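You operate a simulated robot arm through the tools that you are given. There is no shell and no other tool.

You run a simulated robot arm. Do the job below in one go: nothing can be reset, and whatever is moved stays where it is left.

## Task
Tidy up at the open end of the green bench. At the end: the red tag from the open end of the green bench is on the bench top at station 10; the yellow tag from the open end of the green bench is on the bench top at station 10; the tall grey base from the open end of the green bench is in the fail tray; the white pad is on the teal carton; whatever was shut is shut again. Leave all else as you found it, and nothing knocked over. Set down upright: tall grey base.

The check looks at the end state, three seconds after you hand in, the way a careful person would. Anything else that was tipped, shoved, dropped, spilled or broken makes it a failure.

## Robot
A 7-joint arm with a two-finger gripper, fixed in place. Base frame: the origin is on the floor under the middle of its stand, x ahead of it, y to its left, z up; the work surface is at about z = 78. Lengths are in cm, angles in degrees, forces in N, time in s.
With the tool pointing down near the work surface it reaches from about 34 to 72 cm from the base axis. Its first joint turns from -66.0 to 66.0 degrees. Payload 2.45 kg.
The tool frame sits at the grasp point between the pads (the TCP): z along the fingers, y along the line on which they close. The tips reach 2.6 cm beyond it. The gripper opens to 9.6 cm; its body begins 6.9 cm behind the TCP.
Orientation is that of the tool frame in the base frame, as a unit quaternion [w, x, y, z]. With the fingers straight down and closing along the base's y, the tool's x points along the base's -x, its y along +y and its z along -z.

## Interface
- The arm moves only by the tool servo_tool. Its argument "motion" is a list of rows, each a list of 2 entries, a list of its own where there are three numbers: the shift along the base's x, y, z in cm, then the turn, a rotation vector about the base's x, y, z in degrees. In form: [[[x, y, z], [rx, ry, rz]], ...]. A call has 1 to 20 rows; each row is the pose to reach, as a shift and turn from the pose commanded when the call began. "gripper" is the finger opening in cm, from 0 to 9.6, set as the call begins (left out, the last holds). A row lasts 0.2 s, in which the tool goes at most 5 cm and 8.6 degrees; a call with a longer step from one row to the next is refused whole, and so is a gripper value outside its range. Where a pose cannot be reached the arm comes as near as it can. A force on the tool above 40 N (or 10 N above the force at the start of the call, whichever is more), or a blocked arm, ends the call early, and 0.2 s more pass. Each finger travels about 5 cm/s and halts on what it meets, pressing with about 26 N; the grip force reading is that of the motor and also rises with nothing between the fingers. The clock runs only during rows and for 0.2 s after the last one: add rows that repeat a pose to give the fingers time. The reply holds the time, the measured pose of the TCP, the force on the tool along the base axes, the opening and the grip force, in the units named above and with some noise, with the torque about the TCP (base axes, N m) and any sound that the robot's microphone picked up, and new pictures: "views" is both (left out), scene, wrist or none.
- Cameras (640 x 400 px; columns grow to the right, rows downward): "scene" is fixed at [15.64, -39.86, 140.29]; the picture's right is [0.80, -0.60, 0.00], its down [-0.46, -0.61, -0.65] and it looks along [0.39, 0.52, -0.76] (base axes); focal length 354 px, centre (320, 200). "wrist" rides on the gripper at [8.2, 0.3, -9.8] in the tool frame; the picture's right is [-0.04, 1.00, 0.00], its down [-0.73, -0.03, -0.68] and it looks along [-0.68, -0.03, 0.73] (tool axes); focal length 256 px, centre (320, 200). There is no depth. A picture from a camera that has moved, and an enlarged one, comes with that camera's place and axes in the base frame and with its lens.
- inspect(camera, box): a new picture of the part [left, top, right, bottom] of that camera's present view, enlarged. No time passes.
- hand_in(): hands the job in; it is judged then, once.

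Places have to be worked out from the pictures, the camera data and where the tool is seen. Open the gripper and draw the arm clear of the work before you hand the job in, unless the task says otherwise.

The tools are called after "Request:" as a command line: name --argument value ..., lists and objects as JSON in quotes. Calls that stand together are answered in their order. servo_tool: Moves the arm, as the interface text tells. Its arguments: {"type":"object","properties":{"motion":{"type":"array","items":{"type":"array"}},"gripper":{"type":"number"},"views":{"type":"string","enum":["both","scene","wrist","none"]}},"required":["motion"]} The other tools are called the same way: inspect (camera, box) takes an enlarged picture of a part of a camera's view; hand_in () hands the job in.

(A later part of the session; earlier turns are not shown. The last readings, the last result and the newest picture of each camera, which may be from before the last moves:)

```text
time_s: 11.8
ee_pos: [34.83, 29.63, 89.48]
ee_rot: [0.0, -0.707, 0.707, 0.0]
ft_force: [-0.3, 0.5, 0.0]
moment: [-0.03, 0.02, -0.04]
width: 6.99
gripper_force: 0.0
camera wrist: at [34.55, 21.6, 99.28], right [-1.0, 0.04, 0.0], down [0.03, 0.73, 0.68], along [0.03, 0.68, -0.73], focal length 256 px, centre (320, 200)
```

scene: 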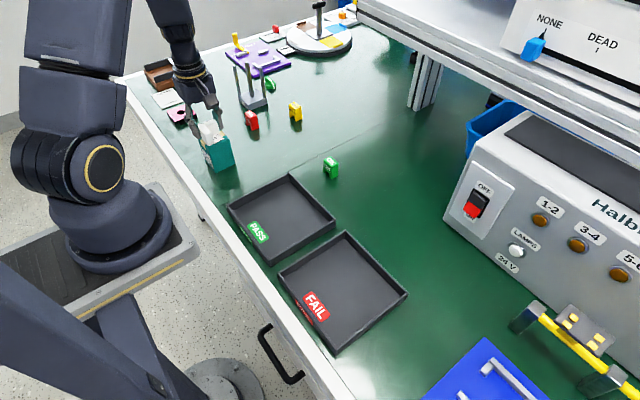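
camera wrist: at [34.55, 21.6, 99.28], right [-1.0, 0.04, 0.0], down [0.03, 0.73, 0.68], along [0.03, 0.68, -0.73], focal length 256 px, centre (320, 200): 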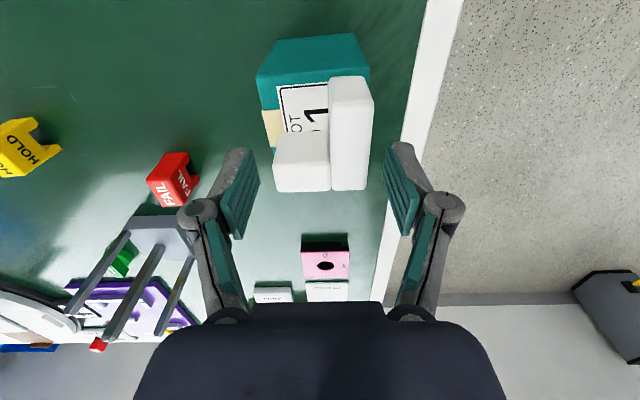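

The pad stayed put, flat on the carton. I rise and move to a hover above the red tag near (48.9, 36.0).

Request:
servo_tool --motion '[[[0, 0, 3], [0, 0, 0]], [[0, 0, 6], [0, 0, 0]], [[2.5, 1.2, 8], [0, 0, 0]], [[6, 2.8, 8], [0, 0, 0]], [[10, 4.6, 7], [0, 0, 0]], [[14.05, 6.4, 5.5], [0, 0, 0]], [[14.05, 6.4, 5.5], [0, 0, 0]]]' --gripper 5.5

Request:
inspect --camera "wrist" --box '[200, 0, 440, 200]'

Request:
inspect --camera "scene" --box '[180, 100, 260, 180]'

```text
time_s: 13.4
ee_pos: [48.96, 36.09, 94.94]
ee_rot: [0.0, -0.707, 0.707, 0.0]
ft_force: [0.1, 0.4, -0.8]
moment: [0.02, 0.03, 0.01]
width: 5.49
gripper_force: 0.1
camera wrist: at [48.72, 28.02, 104.75], right [-1.0, 0.04, 0.0], down [0.03, 0.73, 0.68], along [0.03, 0.68, -0.73], focal length 256 px, centre (320, 200)
```

scene: 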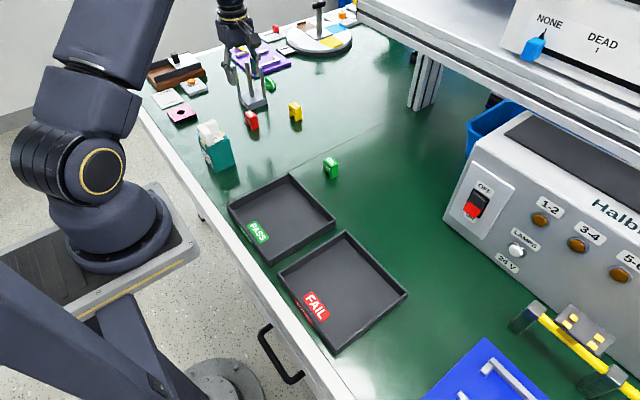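
wrist: 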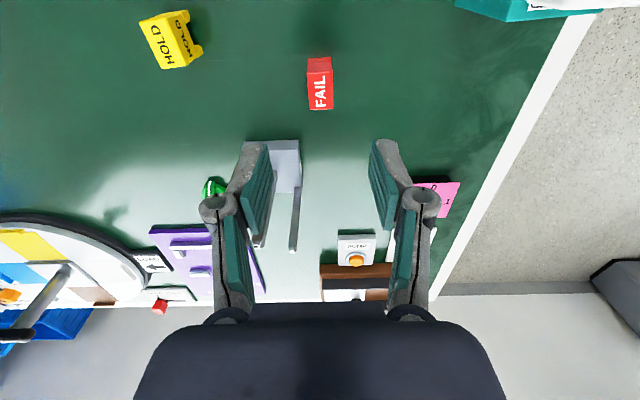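

```text
2.00 times, centred on (320, 100) of wrist
camera zoom: at [48.72, 28.02, 104.75], right [-1.0, 0.04, 0.0], down [0.03, 0.73, 0.68], along [0.03, 0.68, -0.73], focal length 512 px, centre (320, 400)
```

zoom: 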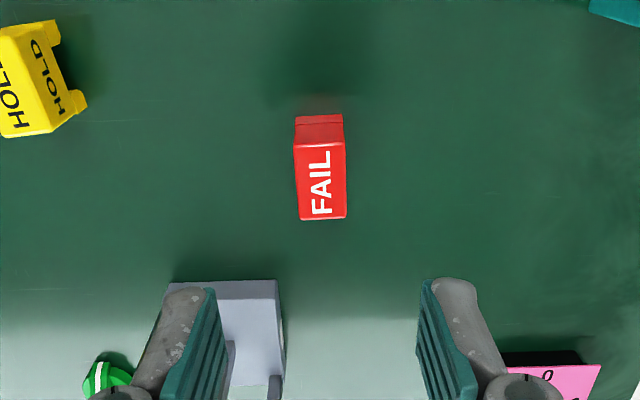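

```text
5.00 times, centred on (220, 140) of scene
camera zoom: at [15.64, -39.86, 140.29], right [0.8, -0.6, 0.0], down [-0.46, -0.61, -0.65], along [0.39, 0.52, -0.76], focal length 1767 px, centre (820, 500)
```

zoom: 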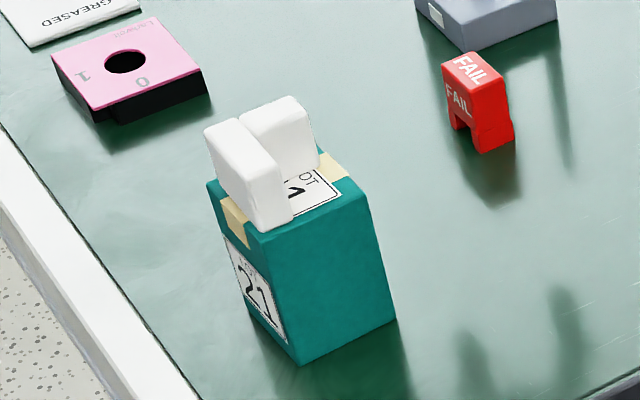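

The pad rests properly on the carton. The red tag is centred near (49.05, 36.2), right under the tool; I descend so the tips end at about z = 79.4, gripping the body above its feet.

Request:
servo_tool --motion '[[[0.05, 0.05, -4], [0, 0, 0]], [[0.08, 0.1, -8], [0, 0, 0]], [[0.08, 0.1, -11], [0, 0, 0]], [[0.08, 0.1, -12.5], [0, 0, 0]], [[0.08, 0.1, -13], [0, 0, 0]], [[0.08, 0.1, -13], [0, 0, 0]]]' --views "wrist"

```text
time_s: 14.8
ee_pos: [49.0, 36.08, 82.01]
ee_rot: [0.0, -0.707, 0.707, 0.0]
ft_force: [-0.3, 0.4, 0.4]
moment: [0.01, -0.01, 0.0]
width: 5.48
gripper_force: 0.1
camera wrist: at [48.68, 28.15, 91.77], right [-1.0, 0.04, 0.0], down [0.03, 0.73, 0.68], along [0.03, 0.68, -0.73], focal length 256 px, centre (320, 200)
```

wrist: 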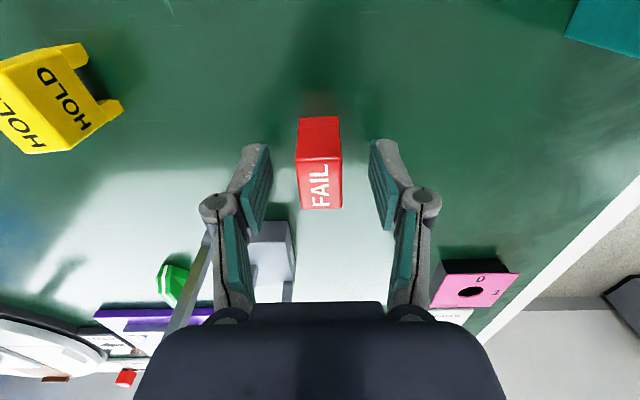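

The tag stands between the fingers; I close on it.

Request:
servo_tool --motion '[[[0, 0, 0], [0, 0, 0]], [[0, 0, 0], [0, 0, 0]], [[0, 0, 0], [0, 0, 0]], [[0, 0, 0], [0, 0, 0]], [[0, 0, 0], [0, 0, 0]]]' --gripper 1.2 --views "wrist"

```text
time_s: 16.0
ee_pos: [48.91, 36.1, 82.01]
ee_rot: [0.0, -0.707, 0.707, 0.0]
ft_force: [0.3, 0.5, -0.6]
moment: [-0.03, 0.01, 0.02]
width: 2.07
gripper_force: 26.3
camera wrist: at [48.68, 28.14, 91.79], right [-1.0, 0.04, 0.0], down [0.03, 0.73, 0.68], along [0.03, 0.68, -0.73], focal length 256 px, centre (320, 200)
```

wrist: 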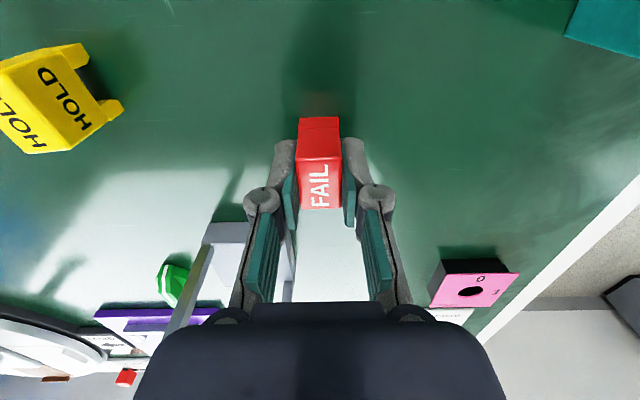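

The red tag is held (2.07 cm, 26 N). I lift it 12 cm and carry it over to station 10's bench top, to hover at about (54, -12), turning the tool back by 90° on the way.

Request:
servo_tool --motion '[[[0, 0, 1.5], [0, 0, 0]], [[0, 0, 5], [0, 0, 0]], [[0, 0, 9], [0, 0, 0]], [[0, 0, 12], [0, 0, 0]], [[0.42, -4.01, 12], [0, 0, -7.5]], [[0.84, -8.02, 12], [0, 0, -15]], [[1.26, -12.02, 12], [0, 0, -22.5]], [[1.68, -16.03, 12], [0, 0, -30]], [[2.1, -20.04, 12], [0, 0, -37.5]], [[2.53, -24.05, 12], [0, 0, -45]], [[2.95, -28.06, 12], [0, 0, -52.5]], [[3.37, -32.07, 12], [0, 0, -60]], [[3.79, -36.08, 12], [0, 0, -67.5]], [[4.21, -40.08, 12], [0, 0, -75]], [[4.63, -44.09, 12], [0, 0, -82.5]], [[5.05, -48.1, 12], [0, 0, -90]], [[5.05, -48.1, 12], [0, 0, -90]]]'

```text
time_s: 19.6
ee_pos: [53.86, -12.05, 94.06]
ee_rot: [0.0, 0.001, 1.0, 0.0]
ft_force: [-0.3, -0.1, 0.2]
moment: [0.01, 0.0, 0.01]
width: 2.08
gripper_force: 25.9
camera wrist: at [45.74, -11.64, 103.82], right [0.04, 1.0, 0.0], down [0.73, -0.03, 0.68], along [0.68, -0.03, -0.73], focal length 256 px, centre (320, 200)
```

scene: 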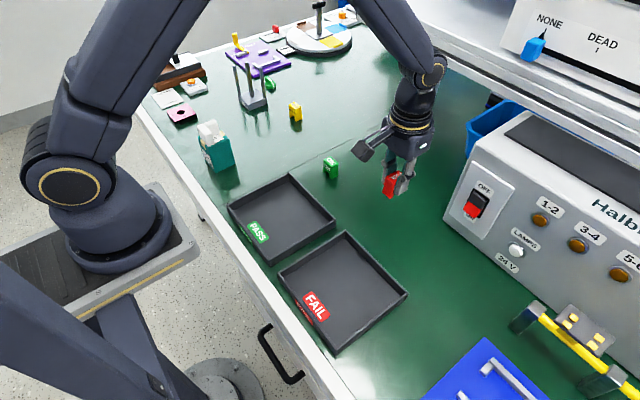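
wrist: 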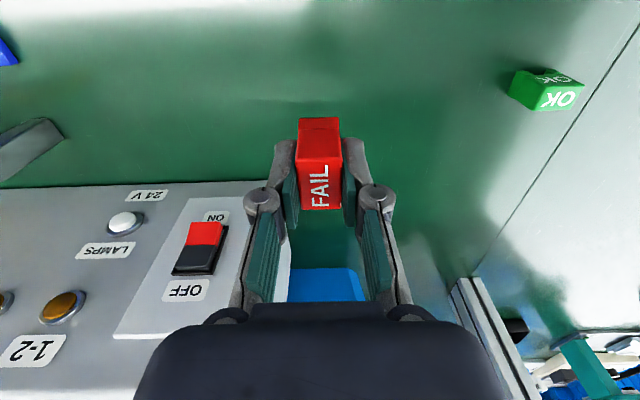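

The spot below is clear bench. I lower the red tag, slowing near the surface.

Request:
servo_tool --motion '[[[0, 0, -4], [0, 0, 0]], [[0, 0, -8], [0, 0, 0]], [[0, 0, -10.5], [0, 0, 0]], [[0, 0, -11.5], [0, 0, 0]], [[0, 0, -11.9], [0, 0, 0]], [[0, 0, -11.9], [0, 0, 0]]]' --views "wrist"

```text
time_s: 21.0
ee_pos: [54.05, -12.05, 81.97]
ee_rot: [0.0, 0.0, 1.0, 0.0]
ft_force: [-0.9, 0.7, 0.5]
moment: [-0.02, 0.0, -0.02]
width: 2.03
gripper_force: 26.0
camera wrist: at [45.88, -11.52, 91.9], right [0.04, 1.0, 0.0], down [0.73, -0.03, 0.68], along [0.68, -0.03, -0.73], focal length 256 px, centre (320, 200)
```

wrist: 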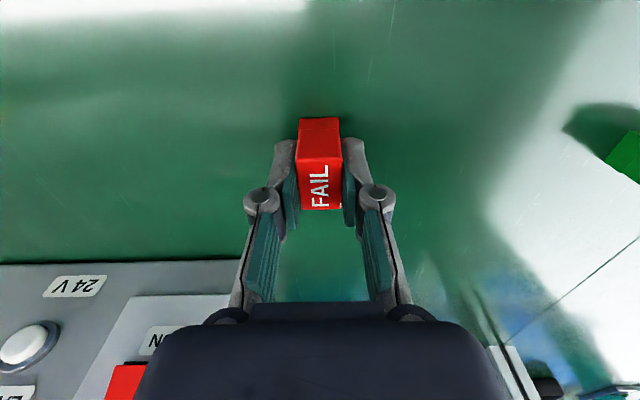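

Not yet in contact (0.5 N). I lower a further 0.2 cm in small steps.

Request:
servo_tool --motion '[[[0, 0, -0.08], [0, 0, 0]], [[0, 0, -0.15], [0, 0, 0]], [[0, 0, -0.2], [0, 0, 0]]]' --views "none"

```text
time_s: 21.8
ee_pos: [54.04, -11.93, 82.1]
ee_rot: [0.0, 0.0, 1.0, 0.0]
ft_force: [-5.0, 1.8, 14.0]
moment: [0.04, 0.26, -0.01]
width: 2.05
gripper_force: 26.4
```

Contact at 14 N; I relax 0.1 cm.

Request:
servo_tool --motion '[[[0, 0, 0.1], [0, 0, 0]], [[0, 0, 0.12], [0, 0, 0]]]' --views "none"

```text
time_s: 22.4
ee_pos: [54.15, -12.11, 82.02]
ee_rot: [0.0, 0.0, 1.0, 0.0]
ft_force: [-0.3, -1.5, 3.0]
moment: [-0.02, 0.02, 0.0]
width: 2.07
gripper_force: 26.3
```

The tag rests on the bench with only a light load. I open the fingers to 5.5 cm.

Request:
servo_tool --motion '[[[0, 0, 0], [0, 0, 0]], [[0, 0, 0], [0, 0, 0]], [[0, 0, 0], [0, 0, 0]], [[0, 0, 0], [0, 0, 0]]]' --gripper 5.5 --views "wrist"

```text
time_s: 23.4
ee_pos: [54.04, -12.03, 82.1]
ee_rot: [0.001, -0.001, 1.0, 0.0]
ft_force: [0.2, -0.1, 0.1]
moment: [0.0, 0.02, 0.04]
width: 5.49
gripper_force: 0.0
camera wrist: at [45.89, -11.48, 91.79], right [0.04, 1.0, 0.0], down [0.73, -0.03, 0.68], along [0.68, -0.03, -0.73], focal length 256 px, centre (320, 200)
```

wrist: 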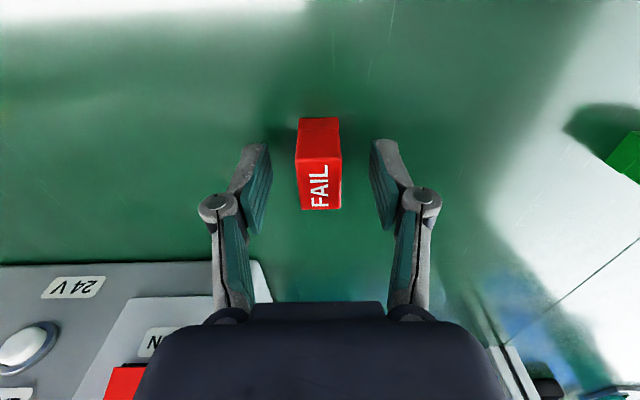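

The red tag stands upright at (54, -12). I rise and swing back to hover over the yellow tag near (60.9, 32.1), with the tool turned 94° to match its slight yaw.

Request:
servo_tool --motion '[[[0, 0, 2], [0, 0, 0]], [[0, 0, 6], [0, 0, 0]], [[0, 0, 10], [0, 0, 0]], [[0, 0, 13], [0, 0, 0]], [[0.575, 3.675, 13], [0, 0, 7.83]], [[1.15, 7.35, 13], [0, 0, 15.67]], [[1.725, 11.03, 13], [0, 0, 23.5]], [[2.3, 14.7, 13], [0, 0, 31.33]], [[2.875, 18.38, 13], [0, 0, 39.17]], [[3.45, 22.05, 13], [0, 0, 47]], [[4.025, 25.73, 13], [0, 0, 54.83]], [[4.6, 29.4, 13], [0, 0, 62.67]], [[5.175, 33.08, 13], [0, 0, 70.5]], [[5.75, 36.75, 13], [0, 0, 78.33]], [[6.325, 40.43, 13], [0, 0, 86.17]], [[6.9, 44.1, 13], [0, 0, 94]], [[6.9, 44.1, 13], [0, 0, 94]]]'

Request:
inspect --camera "wrist" --box '[200, 0, 440, 200]'

Request:
inspect --camera "scene" --box '[310, 130, 430, 240]'

```text
time_s: 27.0
ee_pos: [60.9, 32.09, 94.96]
ee_rot: [0.0, 0.732, -0.681, 0.001]
ft_force: [0.1, -0.2, 0.0]
moment: [0.01, -0.02, -0.01]
width: 5.48
gripper_force: 0.1
camera wrist: at [61.2, 24.19, 104.81], right [-1.0, -0.03, 0.0], down [-0.02, 0.73, 0.68], along [-0.02, 0.68, -0.73], focal length 256 px, centre (320, 200)
```

scene: 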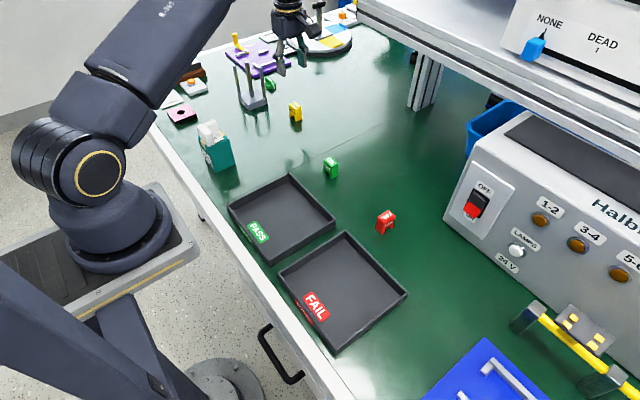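
wrist: 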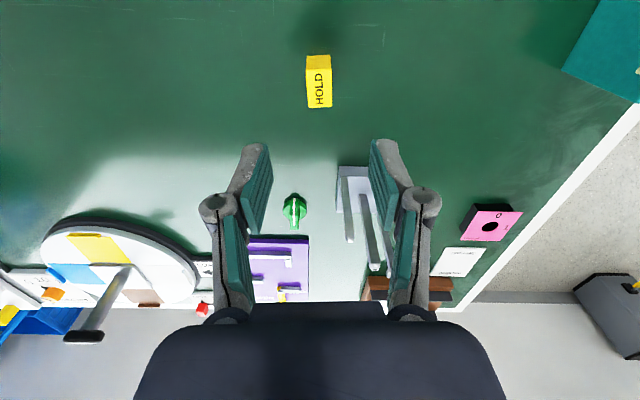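

```text
2.00 times, centred on (320, 100) of wrist
camera zoom: at [61.2, 24.19, 104.81], right [-1.0, -0.03, 0.0], down [-0.02, 0.73, 0.68], along [-0.02, 0.68, -0.73], focal length 512 px, centre (320, 400)
```

zoom: 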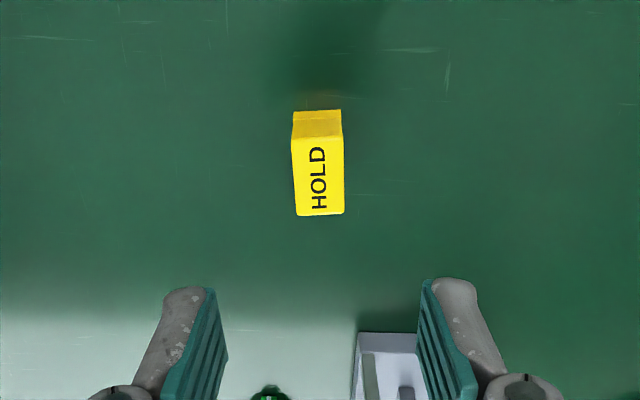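

```text
3.64 times, centred on (370, 185) of scene
camera zoom: at [15.64, -39.86, 140.29], right [0.8, -0.6, 0.0], down [-0.46, -0.61, -0.65], along [0.39, 0.52, -0.76], focal length 1285 px, centre (138, 254)
```

zoom: 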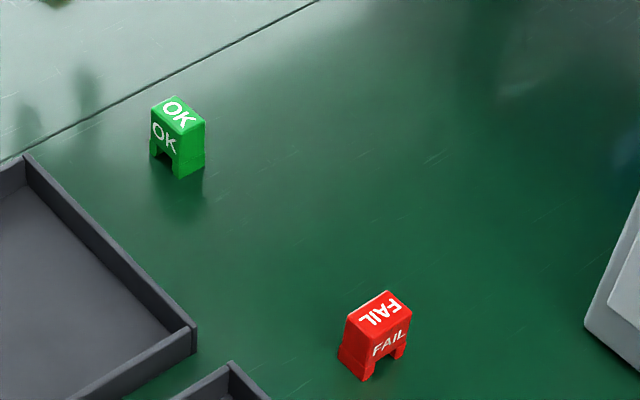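

The red tag stands fine at station 10. The yellow tag is centred under the tool within ~0.15 cm and aligned; I descend 13 cm.

Request:
servo_tool --motion '[[[0, -0.1, -4], [0, 0, 0]], [[0.05, -0.12, -8], [0, 0, 0]], [[0.05, -0.12, -11], [0, 0, 0]], [[0.05, -0.12, -12.5], [0, 0, 0]], [[0.05, -0.12, -12.95], [0, 0, 0]], [[0.05, -0.12, -12.95], [0, 0, 0]]]' --views "wrist"

```text
time_s: 28.4
ee_pos: [61.02, 32.0, 81.8]
ee_rot: [0.0, 0.732, -0.682, 0.0]
ft_force: [-0.1, -0.3, -1.2]
moment: [-0.01, 0.0, 0.01]
width: 5.5
gripper_force: 0.0
camera wrist: at [61.2, 24.01, 91.76], right [-1.0, -0.03, 0.0], down [-0.02, 0.73, 0.68], along [-0.02, 0.68, -0.73], focal length 256 px, centre (320, 200)
```

wrist: 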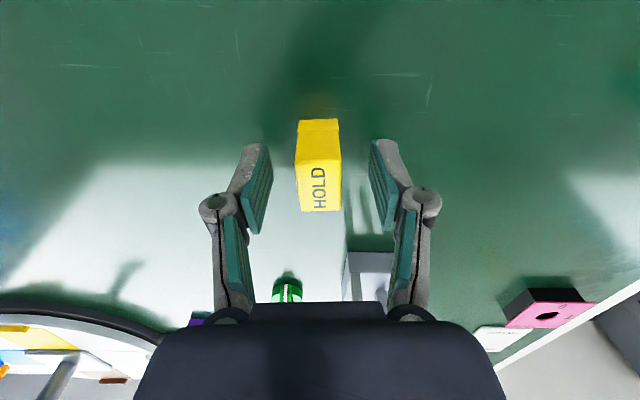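

The yellow tag is between the fingers; I close on it.

Request:
servo_tool --motion '[[[0, 0, 0], [0, 0, 0]], [[0, 0, 0], [0, 0, 0]], [[0, 0, 0], [0, 0, 0]], [[0, 0, 0], [0, 0, 0]], [[0, 0, 0], [0, 0, 0]]]' --gripper 1.2 --views "wrist"

```text
time_s: 29.6
ee_pos: [60.96, 31.91, 81.99]
ee_rot: [-0.001, 0.731, -0.682, 0.0]
ft_force: [-0.4, -1.0, -0.9]
moment: [-0.02, -0.02, -0.03]
width: 2.07
gripper_force: 25.9
camera wrist: at [61.21, 24.01, 91.77], right [-1.0, -0.03, 0.0], down [-0.02, 0.73, 0.68], along [-0.02, 0.68, -0.73], focal length 256 px, centre (320, 200)
```

wrist: 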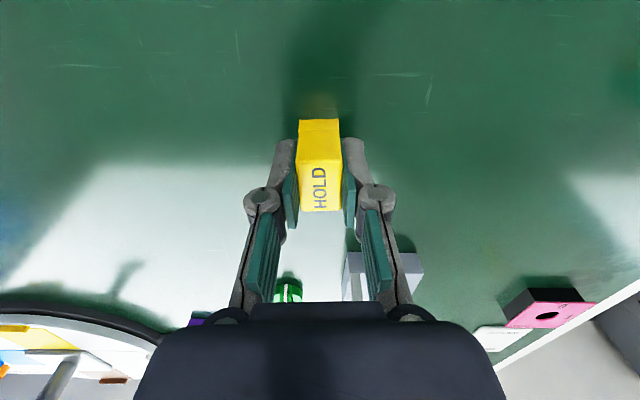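

The yellow tag is held. I lift 12.5 cm and carry it to hover at about (54, -22), passing well above the other items.

Request:
servo_tool --motion '[[[0, 0, 1.5], [0, 0, 0]], [[0, 0, 5], [0, 0, 0]], [[0, 0, 9], [0, 0, 0]], [[0, 0, 12.5], [0, 0, 0]], [[-0.58, -4.5, 12.5], [0, 0, -7.83]], [[-1.16, -9.0, 12.5], [0, 0, -15.67]], [[-1.74, -13.5, 12.5], [0, 0, -23.5]], [[-2.32, -18.0, 12.5], [0, 0, -31.33]], [[-2.9, -22.5, 12.5], [0, 0, -39.17]], [[-3.48, -27.0, 12.5], [0, 0, -47]], [[-4.05, -31.5, 12.5], [0, 0, -54.83]], [[-4.63, -36.0, 12.5], [0, 0, -62.67]], [[-5.21, -40.5, 12.5], [0, 0, -70.5]], [[-5.79, -45.0, 12.5], [0, 0, -78.33]], [[-6.37, -49.5, 12.5], [0, 0, -86.17]], [[-6.95, -54.0, 12.5], [0, 0, -94]], [[-6.95, -54.0, 12.5], [0, 0, -94]]]'

```text
time_s: 33.2
ee_pos: [54.01, -21.9, 94.55]
ee_rot: [0.0, 0.001, 1.0, -0.001]
ft_force: [0.1, 0.0, -0.1]
moment: [0.01, -0.03, 0.0]
width: 2.08
gripper_force: 25.6
camera wrist: at [45.8, -21.41, 104.27], right [0.04, 1.0, 0.0], down [0.73, -0.03, 0.68], along [0.68, -0.03, -0.73], focal length 256 px, centre (320, 200)
```

scene: 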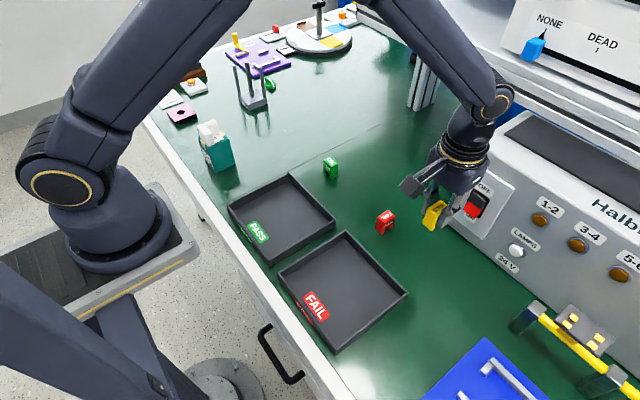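
wrist: 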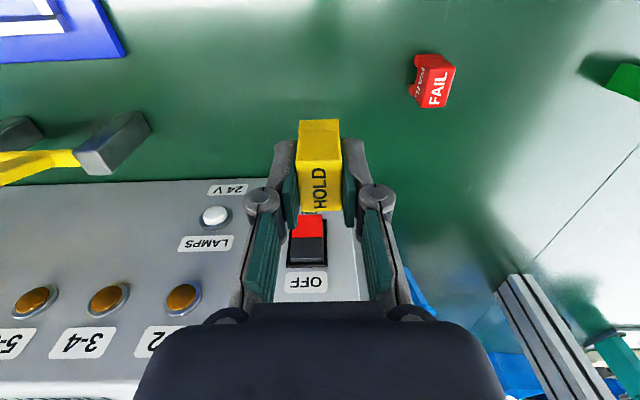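

Clear bench below, 12 cm in front of the tester. I lower the yellow tag, slowing near the surface.

Request:
servo_tool --motion '[[[0, 0, -4], [0, 0, 0]], [[0, 0, -8], [0, 0, 0]], [[0, 0, -11], [0, 0, 0]], [[0, 0, -12], [0, 0, 0]], [[0, 0, -12.4], [0, 0, 0]], [[0, 0, -12.4], [0, 0, 0]]]' --views "wrist"

```text
time_s: 34.6
ee_pos: [54.0, -22.13, 82.22]
ee_rot: [0.001, -0.001, 1.0, 0.0]
ft_force: [-0.7, 0.0, -0.3]
moment: [-0.02, 0.0, 0.0]
width: 2.09
gripper_force: 26.0
camera wrist: at [45.87, -21.55, 91.87], right [0.04, 1.0, 0.0], down [0.73, -0.03, 0.68], along [0.68, -0.03, -0.73], focal length 256 px, centre (320, 200)
```

wrist: 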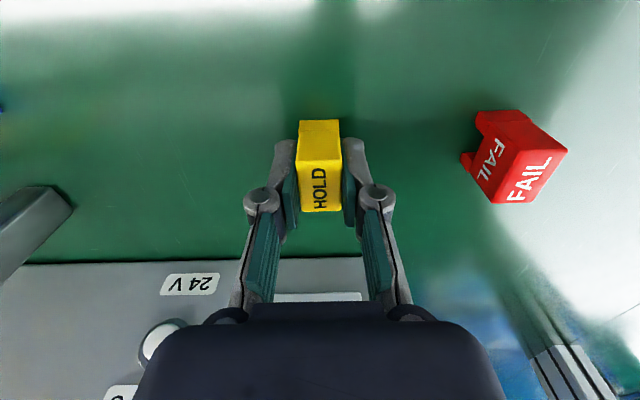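

No contact yet. I lower 0.25 cm more in small steps.

Request:
servo_tool --motion '[[[0, 0, -0.08], [0, 0, 0]], [[0, 0, -0.15], [0, 0, 0]], [[0, 0, -0.22], [0, 0, 0]]]' --views "none"

```text
time_s: 35.4
ee_pos: [54.0, -21.99, 81.95]
ee_rot: [0.0, 0.0, 1.0, 0.0]
ft_force: [-3.3, 1.8, 10.1]
moment: [0.04, 0.05, 0.01]
width: 2.08
gripper_force: 26.4
```

Light contact (10 N). I relax by 0.08 cm.

Request:
servo_tool --motion '[[[0, 0, 0.08], [0, 0, 0]], [[0, 0, 0.08], [0, 0, 0]]]' --views "none"

```text
time_s: 36.0
ee_pos: [54.06, -22.04, 81.98]
ee_rot: [0.0, -0.001, 1.0, 0.0]
ft_force: [0.5, -0.4, 2.4]
moment: [-0.03, -0.07, 0.01]
width: 2.07
gripper_force: 25.8
```

The tag rests on the bench; I open the fingers to 5.5 cm.

Request:
servo_tool --motion '[[[0, 0, 0], [0, 0, 0]], [[0, 0, 0], [0, 0, 0]], [[0, 0, 0], [0, 0, 0]], [[0, 0, 0], [0, 0, 0]]]' --gripper 5.5 --views "wrist"

```text
time_s: 37.0
ee_pos: [54.12, -22.07, 81.97]
ee_rot: [0.0, 0.0, 1.0, 0.0]
ft_force: [0.8, 0.0, 0.6]
moment: [-0.03, -0.01, 0.0]
width: 5.48
gripper_force: 0.0
camera wrist: at [45.87, -21.54, 91.77], right [0.04, 1.0, 0.0], down [0.73, -0.03, 0.68], along [0.68, -0.03, -0.73], focal length 256 px, centre (320, 200)
```

wrist: 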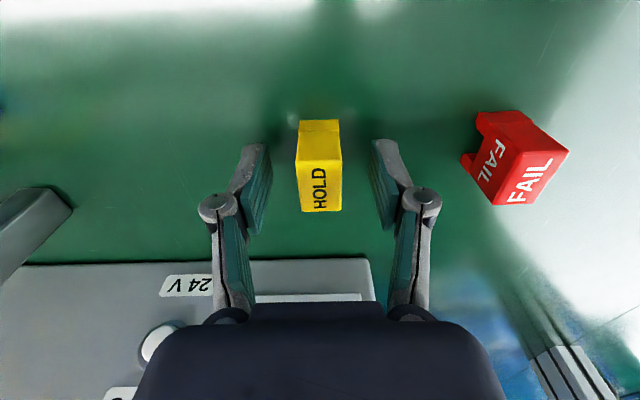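

Yellow tag stands upright. I rise 18 cm and use that spot to survey station 10 and the fail tray.

Request:
servo_tool --motion '[[[0, 0, 2], [0, 0, 0]], [[0, 0, 6], [0, 0, 0]], [[0, 0, 10], [0, 0, 0]], [[-2, 0, 14], [0, 0, 0]], [[-5, 0, 17], [0, 0, 0]], [[-8, 0, 19], [0, 0, 0]], [[-8, 0, 19], [0, 0, 0]]]' --gripper 5

Request:
inspect --camera "wrist" --box '[0, 0, 40, 400]'

Request:
inspect --camera "wrist" --box '[0, 0, 640, 20]'

Request:
inspect --camera "wrist" --box '[600, 0, 640, 400]'

```text
time_s: 38.6
ee_pos: [45.82, -21.97, 100.96]
ee_rot: [0.0, 0.0, 1.0, 0.0]
ft_force: [0.5, -0.3, 0.9]
moment: [0.01, 0.02, 0.02]
width: 4.99
gripper_force: 0.0
camera wrist: at [37.83, -21.51, 110.78], right [0.04, 1.0, 0.0], down [0.73, -0.03, 0.68], along [0.68, -0.03, -0.73], focal length 256 px, centre (320, 200)
```

scene: 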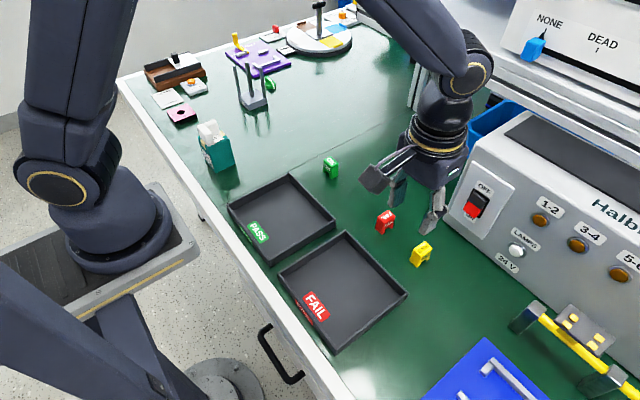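
wrist: 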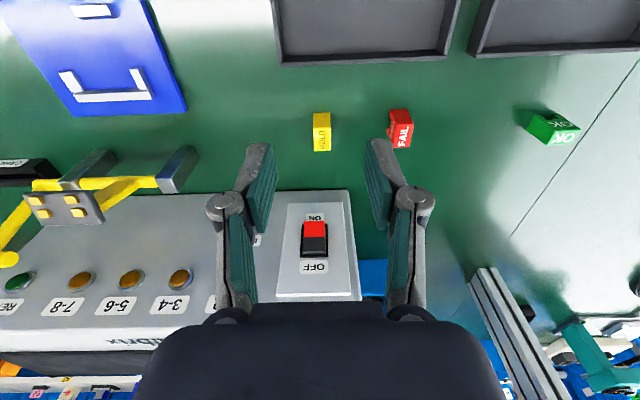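

```text
1.00 times, centred on (20, 200) of wrist (not enlarged: the box is as wide or as high as the picture)
camera zoom: at [37.83, -21.51, 110.78], right [0.04, 1.0, 0.0], down [0.73, -0.03, 0.68], along [0.68, -0.03, -0.73], focal length 256 px, centre (620, 200)
```

zoom: 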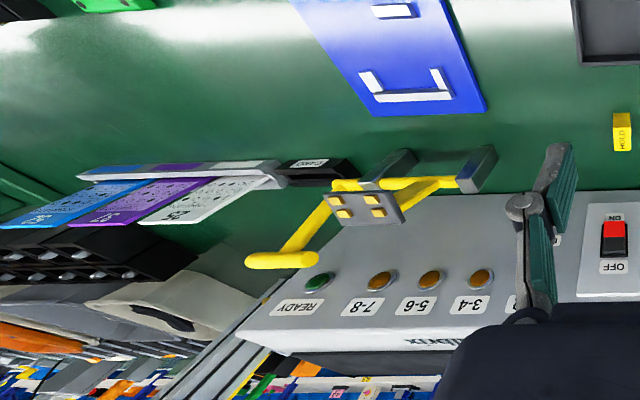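

```text
1.00 times, centred on (320, 10) of wrist (not enlarged: the box is as wide or as high as the picture)
camera zoom: at [37.83, -21.51, 110.78], right [0.04, 1.0, 0.0], down [0.73, -0.03, 0.68], along [0.68, -0.03, -0.73], focal length 256 px, centre (320, 390)
```

zoom: 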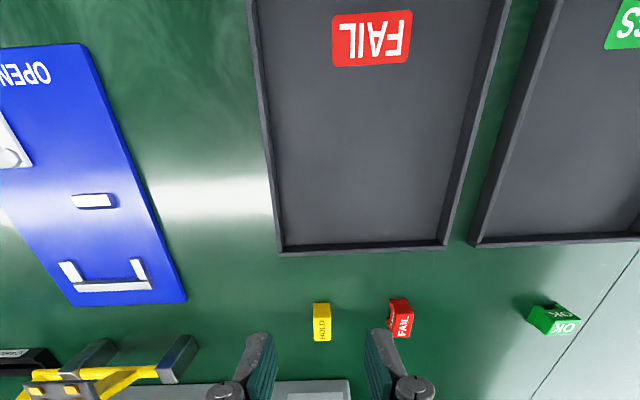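

```text
1.00 times, centred on (620, 200) of wrist (not enlarged: the box is as wide or as high as the picture)
camera zoom: at [37.83, -21.51, 110.78], right [0.04, 1.0, 0.0], down [0.73, -0.03, 0.68], along [0.68, -0.03, -0.73], focal length 256 px, centre (20, 200)
```

zoom: 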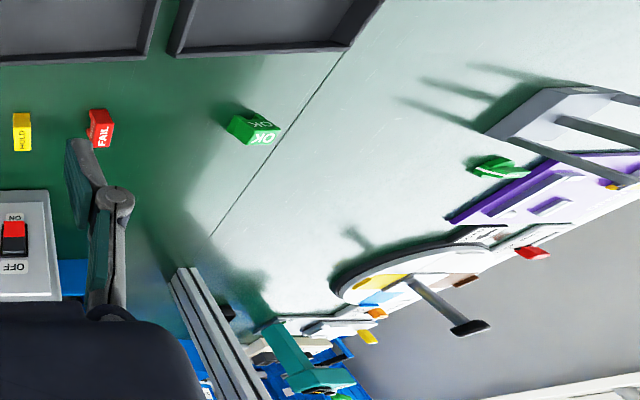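

Nothing else loose that matches; the fail tray interior spans about x 29.5–45, y -25.5 to -9. Now I swing back to hover over the grey base's central post near (54.75, 46), closing axis along x, well above the posts.

Request:
servo_tool --motion '[[[0.6, 4.53, 0], [0, 0, 6]], [[1.2, 9.07, 0], [0, 0, 12]], [[1.8, 13.6, 0], [0, 0, 18]], [[2.4, 18.13, 0], [0, 0, 24]], [[3.0, 22.67, 0], [0, 0, 30]], [[3.6, 27.2, 0], [0, 0, 36]], [[4.2, 31.73, 0], [0, 0, 42]], [[4.8, 36.27, 0], [0, 0, 48]], [[5.4, 40.8, 0], [0, 0, 54]], [[6.0, 45.33, 0], [0, 0, 60]], [[6.6, 49.87, 0], [0, 0, 66]], [[7.2, 54.4, 0], [0, 0, 72]], [[7.8, 58.93, 0], [0, 0, 78]], [[8.4, 63.47, 0], [0, 0, 84]], [[8.9, 67.5, -1], [0, 0, 90]], [[8.9, 68.0, -1.5], [0, 0, 90]], [[8.9, 68.0, -1.5], [0, 0, 90]]]' --gripper 5

Request:
inspect --camera "wrist" --box '[220, 0, 420, 240]'

Request:
inspect --camera "scene" --box '[215, 30, 305, 130]'

```text
time_s: 42.2
ee_pos: [53.81, 44.14, 99.49]
ee_rot: [-0.001, -0.707, 0.707, -0.001]
ft_force: [-0.2, -0.2, -0.2]
moment: [0.0, -0.01, 0.04]
width: 5.0
gripper_force: 0.1
out of reach, approached as far as the arm can: row 15, 16, 17
camera wrist: at [53.46, 36.18, 109.39], right [-1.0, 0.04, 0.0], down [0.03, 0.73, 0.68], along [0.03, 0.68, -0.73], focal length 256 px, centre (320, 200)
```

scene: 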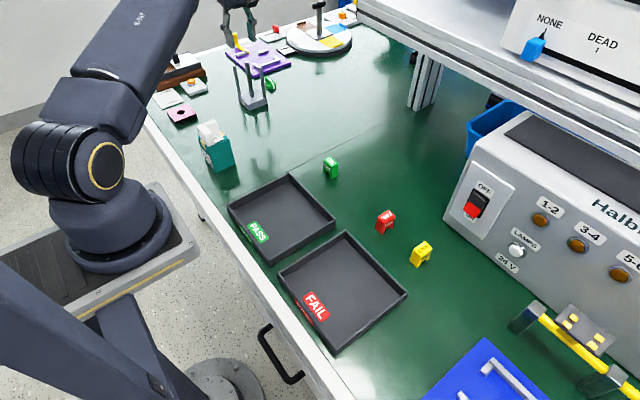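
wrist: 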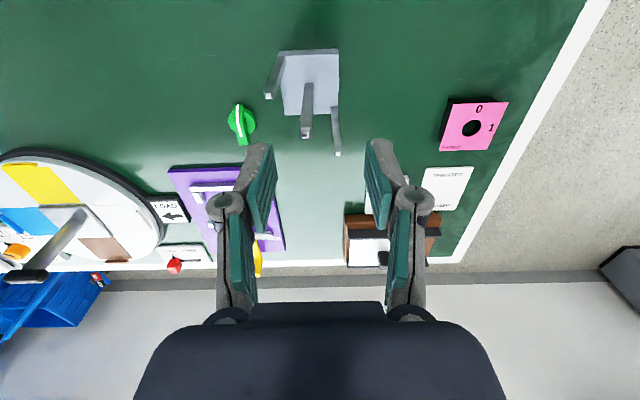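

```text
1.67 times, centred on (320, 120) of wrist
camera zoom: at [53.46, 36.18, 109.39], right [-1.0, 0.04, 0.0], down [0.03, 0.73, 0.68], along [0.03, 0.68, -0.73], focal length 427 px, centre (320, 333)
```

zoom: 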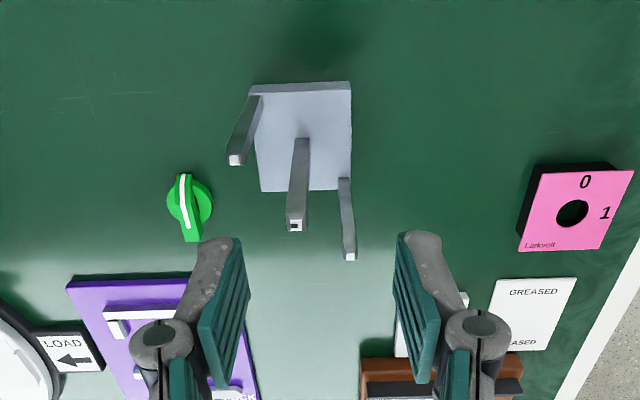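

```text
4.00 times, centred on (260, 80) of scene
camera zoom: at [15.64, -39.86, 140.29], right [0.8, -0.6, 0.0], down [-0.46, -0.61, -0.65], along [0.39, 0.52, -0.76], focal length 1414 px, centre (560, 680)
```

zoom: 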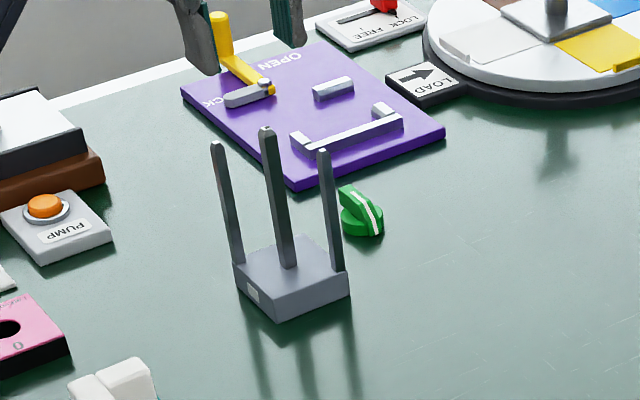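

The arm tops out at radius ≈69.6 at this height, but reach grows lower down (≈71.7 at z≈87), which is just enough for the central post at about (54.95, 46.1). I first make a small in-reach move to re-sync the commanded pose with the measured one.

Request:
servo_tool --motion '[[[-1, -1.5, 0], [0, 0, 0]], [[-2, -3, 0], [0, 0, 0]], [[-2, -3, 0], [0, 0, 0]]]' --gripper 4.5

Request:
inspect --camera "wrist" --box '[220, 0, 420, 240]'

```text
time_s: 43.0
ee_pos: [51.75, 41.27, 99.61]
ee_rot: [0.0, 0.707, -0.707, 0.0]
ft_force: [-0.4, -0.3, 0.3]
moment: [0.02, 0.04, -0.01]
width: 4.51
gripper_force: 0.0
camera wrist: at [51.47, 33.18, 109.36], right [-1.0, 0.04, 0.0], down [0.03, 0.73, 0.68], along [0.03, 0.68, -0.73], focal length 256 px, centre (320, 200)
```

scene: 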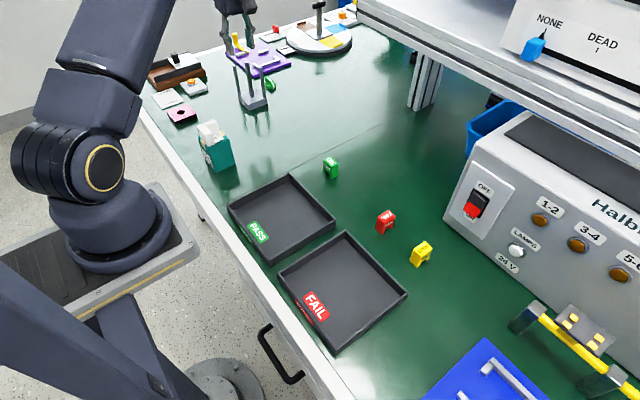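
wrist: 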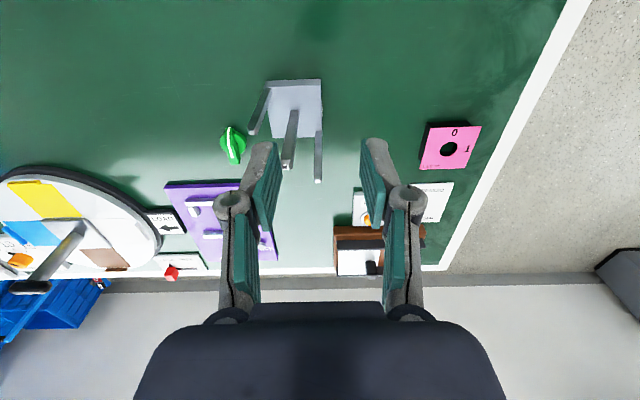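

```text
1.67 times, centred on (320, 120) of wrist
camera zoom: at [51.47, 33.18, 109.36], right [-1.0, 0.04, 0.0], down [0.03, 0.73, 0.68], along [0.03, 0.68, -0.73], focal length 427 px, centre (320, 333)
```

zoom: 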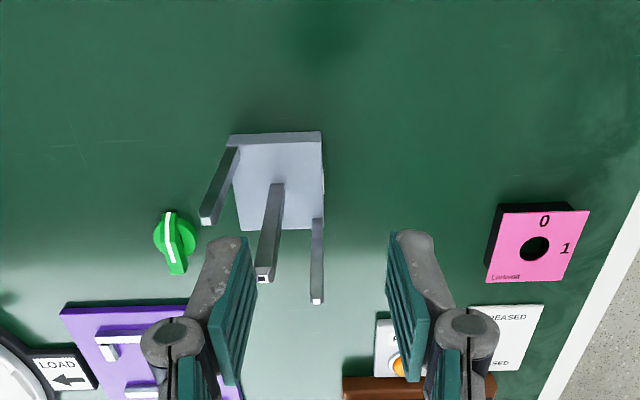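

The commanded pose follows the clipped one, good. The central post B is at about (54.95, 46.08). I approach to just above its top, staying within the reach limit: about (53.6, 46.05, 94), opening 5.5 cm.

Request:
servo_tool --motion '[[[1.23, 3.3, -0.55], [0, 0, 0]], [[1.23, 4.85, -3.55], [0, 0, 0]], [[1.83, 4.85, -5.2], [0, 0, 0]], [[1.83, 4.85, -5.2], [0, 0, 0]]]' --gripper 5.5

Request:
inspect --camera "wrist" --box '[220, 60, 420, 260]'

Request:
inspect --camera "scene" --box '[210, 30, 300, 120]'

```text
time_s: 44.0
ee_pos: [53.27, 45.69, 94.39]
ee_rot: [-0.001, 0.707, -0.707, 0.0]
ft_force: [0.2, -0.3, 0.3]
moment: [0.03, 0.0, -0.06]
width: 5.52
gripper_force: 0.0
out of reach, approached as far as the arm can: row 2, 3, 4
camera wrist: at [52.93, 37.57, 104.06], right [-1.0, 0.04, 0.0], down [0.03, 0.73, 0.68], along [0.03, 0.68, -0.73], focal length 256 px, centre (320, 200)
```

scene: 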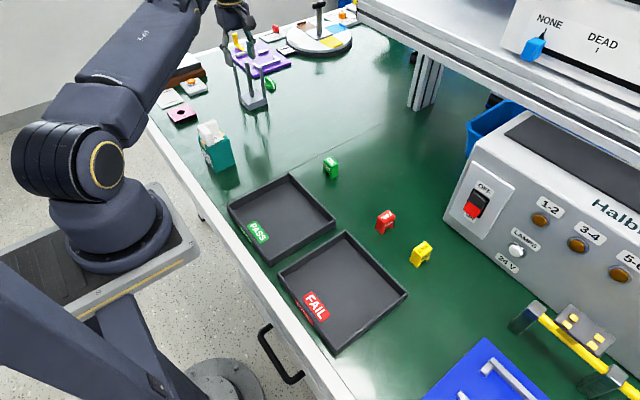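
wrist: 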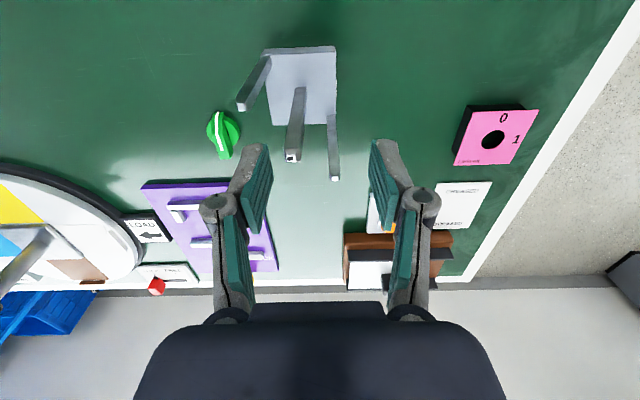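

```text
2.00 times, centred on (320, 160) of wrist
camera zoom: at [52.93, 37.57, 104.06], right [-1.0, 0.04, 0.0], down [0.03, 0.73, 0.68], along [0.03, 0.68, -0.73], focal length 512 px, centre (320, 280)
```

zoom: 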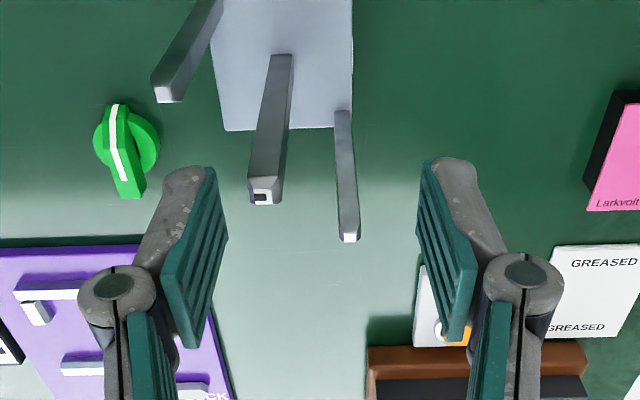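

```text
4.44 times, centred on (255, 75) of scene
camera zoom: at [15.64, -39.86, 140.29], right [0.8, -0.6, 0.0], down [-0.46, -0.61, -0.65], along [0.39, 0.52, -0.76], focal length 1571 px, centre (609, 756)
```

zoom: 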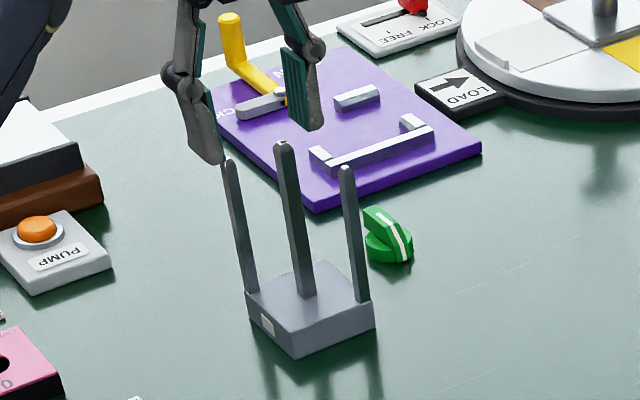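

At z ≈ 94 the vertical tool stops at radius 70.2, about 1.5 cm short. Tilting the tool about its closing axis (base x) lets the fingers lean outward to +y while the pads stay flush on the post. I back up, tilt 10°, and try to reach above the post.

Request:
servo_tool --motion '[[[0, -0.8, 1.8], [0, 0, 0]], [[0, -1.7, 3.6], [3.4, 0, 0]], [[0, -1.7, 3.6], [7, 0, 0]], [[0, -1.7, 3.6], [10, 0, 0]], [[0.8, -0.7, 3.2], [10, 0, 0]], [[1.68, 0.39, 2.6], [10, 0, 0]], [[1.68, 0.39, 2.6], [10, 0, 0]]]' --gripper 5.5

Request:
inspect --camera "wrist" --box '[220, 60, 420, 260]'

```text
time_s: 45.6
ee_pos: [54.9, 45.97, 96.9]
ee_rot: [-0.061, 0.705, -0.704, -0.062]
ft_force: [0.0, -0.1, -0.3]
moment: [-0.02, 0.02, 0.0]
width: 5.48
gripper_force: 0.0
camera wrist: at [54.61, 36.33, 105.12], right [-1.0, 0.04, 0.01], down [0.03, 0.6, 0.8], along [0.03, 0.8, -0.61], focal length 256 px, centre (320, 200)
```

scene: 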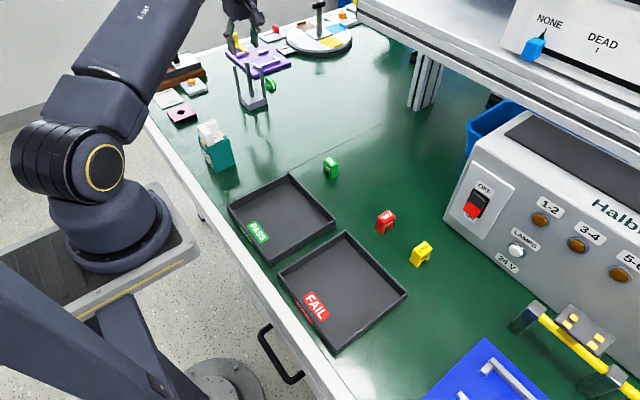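
wrist: 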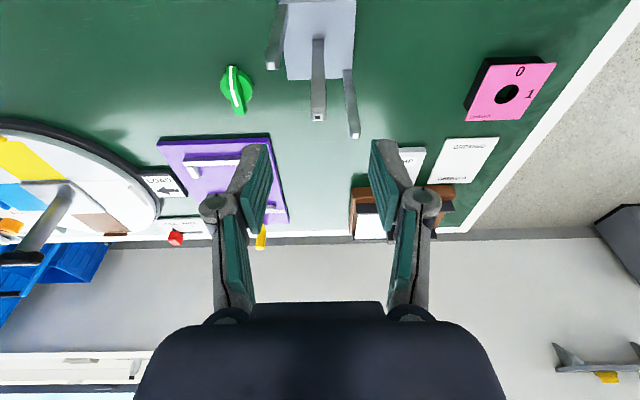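

```text
2.00 times, centred on (320, 160) of wrist
camera zoom: at [54.61, 36.33, 105.12], right [-1.0, 0.04, 0.01], down [0.03, 0.6, 0.8], along [0.03, 0.8, -0.61], focal length 512 px, centre (320, 280)
```

zoom: 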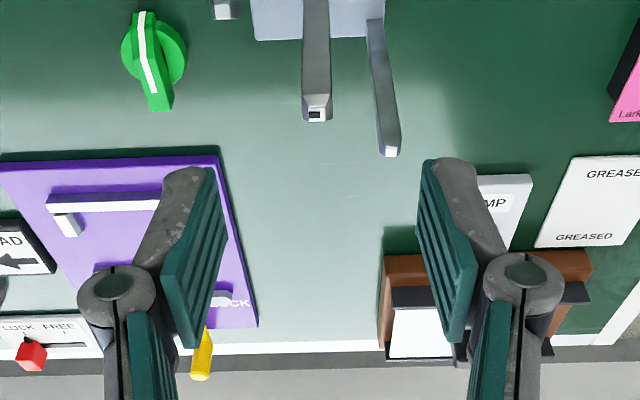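

Reachable now: TCP at (54.9, 46.0, 96.9) with the post straight below. I descend to about z = 91 first and check the clearance to the outer posts.

Request:
servo_tool --motion '[[[0.1, 0.05, -2.5], [0, 0, 0]], [[0.1, 0.05, -4.5], [0, 0, 0]], [[0.1, 0.05, -5.8], [0, 0, 0]], [[0.1, 0.05, -5.8], [0, 0, 0]]]' --gripper 5.5

Request:
inspect --camera "wrist" --box '[220, 80, 420, 280]'

Request:
inspect --camera "scene" --box '[215, 40, 295, 120]'

```text
time_s: 46.6
ee_pos: [54.99, 45.9, 91.09]
ee_rot: [-0.061, 0.705, -0.704, -0.062]
ft_force: [-0.7, 0.0, 0.3]
moment: [-0.01, -0.02, 0.03]
width: 5.52
gripper_force: 0.1
camera wrist: at [54.73, 36.36, 99.3], right [-1.0, 0.04, 0.01], down [0.03, 0.6, 0.8], along [0.03, 0.8, -0.61], focal length 256 px, centre (320, 200)
```

scene: 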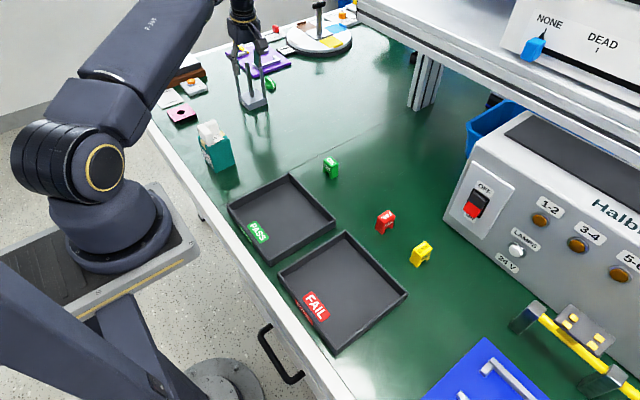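
wrist: 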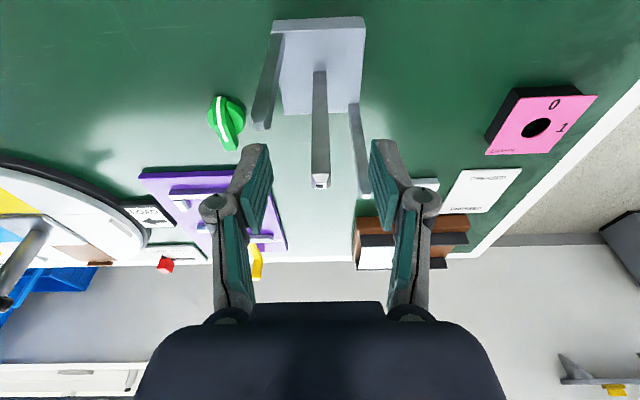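

```text
2.00 times, centred on (320, 180) of wrist
camera zoom: at [54.73, 36.36, 99.3], right [-1.0, 0.04, 0.01], down [0.03, 0.6, 0.8], along [0.03, 0.8, -0.61], focal length 512 px, centre (320, 240)
```

zoom: 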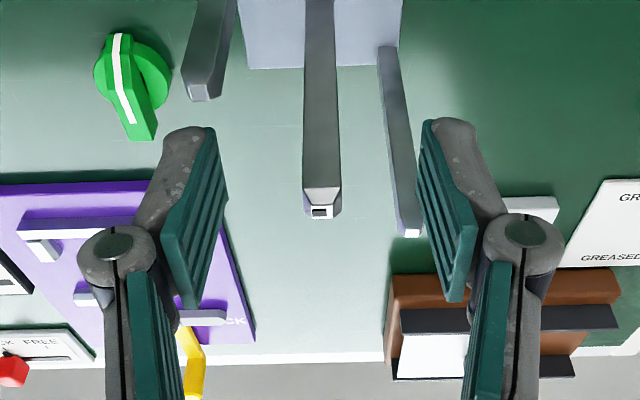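

```text
5.00 times, centred on (255, 80) of scene
camera zoom: at [15.64, -39.86, 140.29], right [0.8, -0.6, 0.0], down [-0.46, -0.61, -0.65], along [0.39, 0.52, -0.76], focal length 1767 px, centre (645, 800)
```

zoom: 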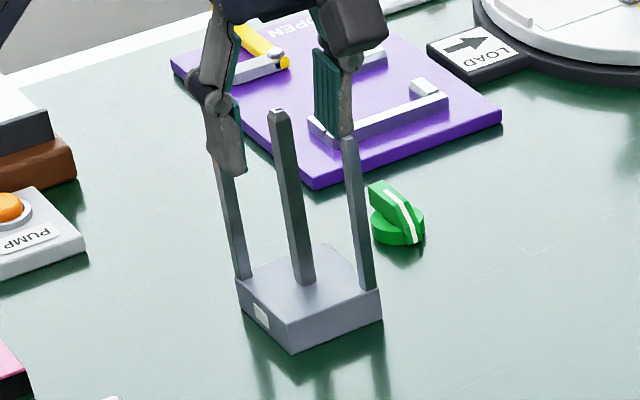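

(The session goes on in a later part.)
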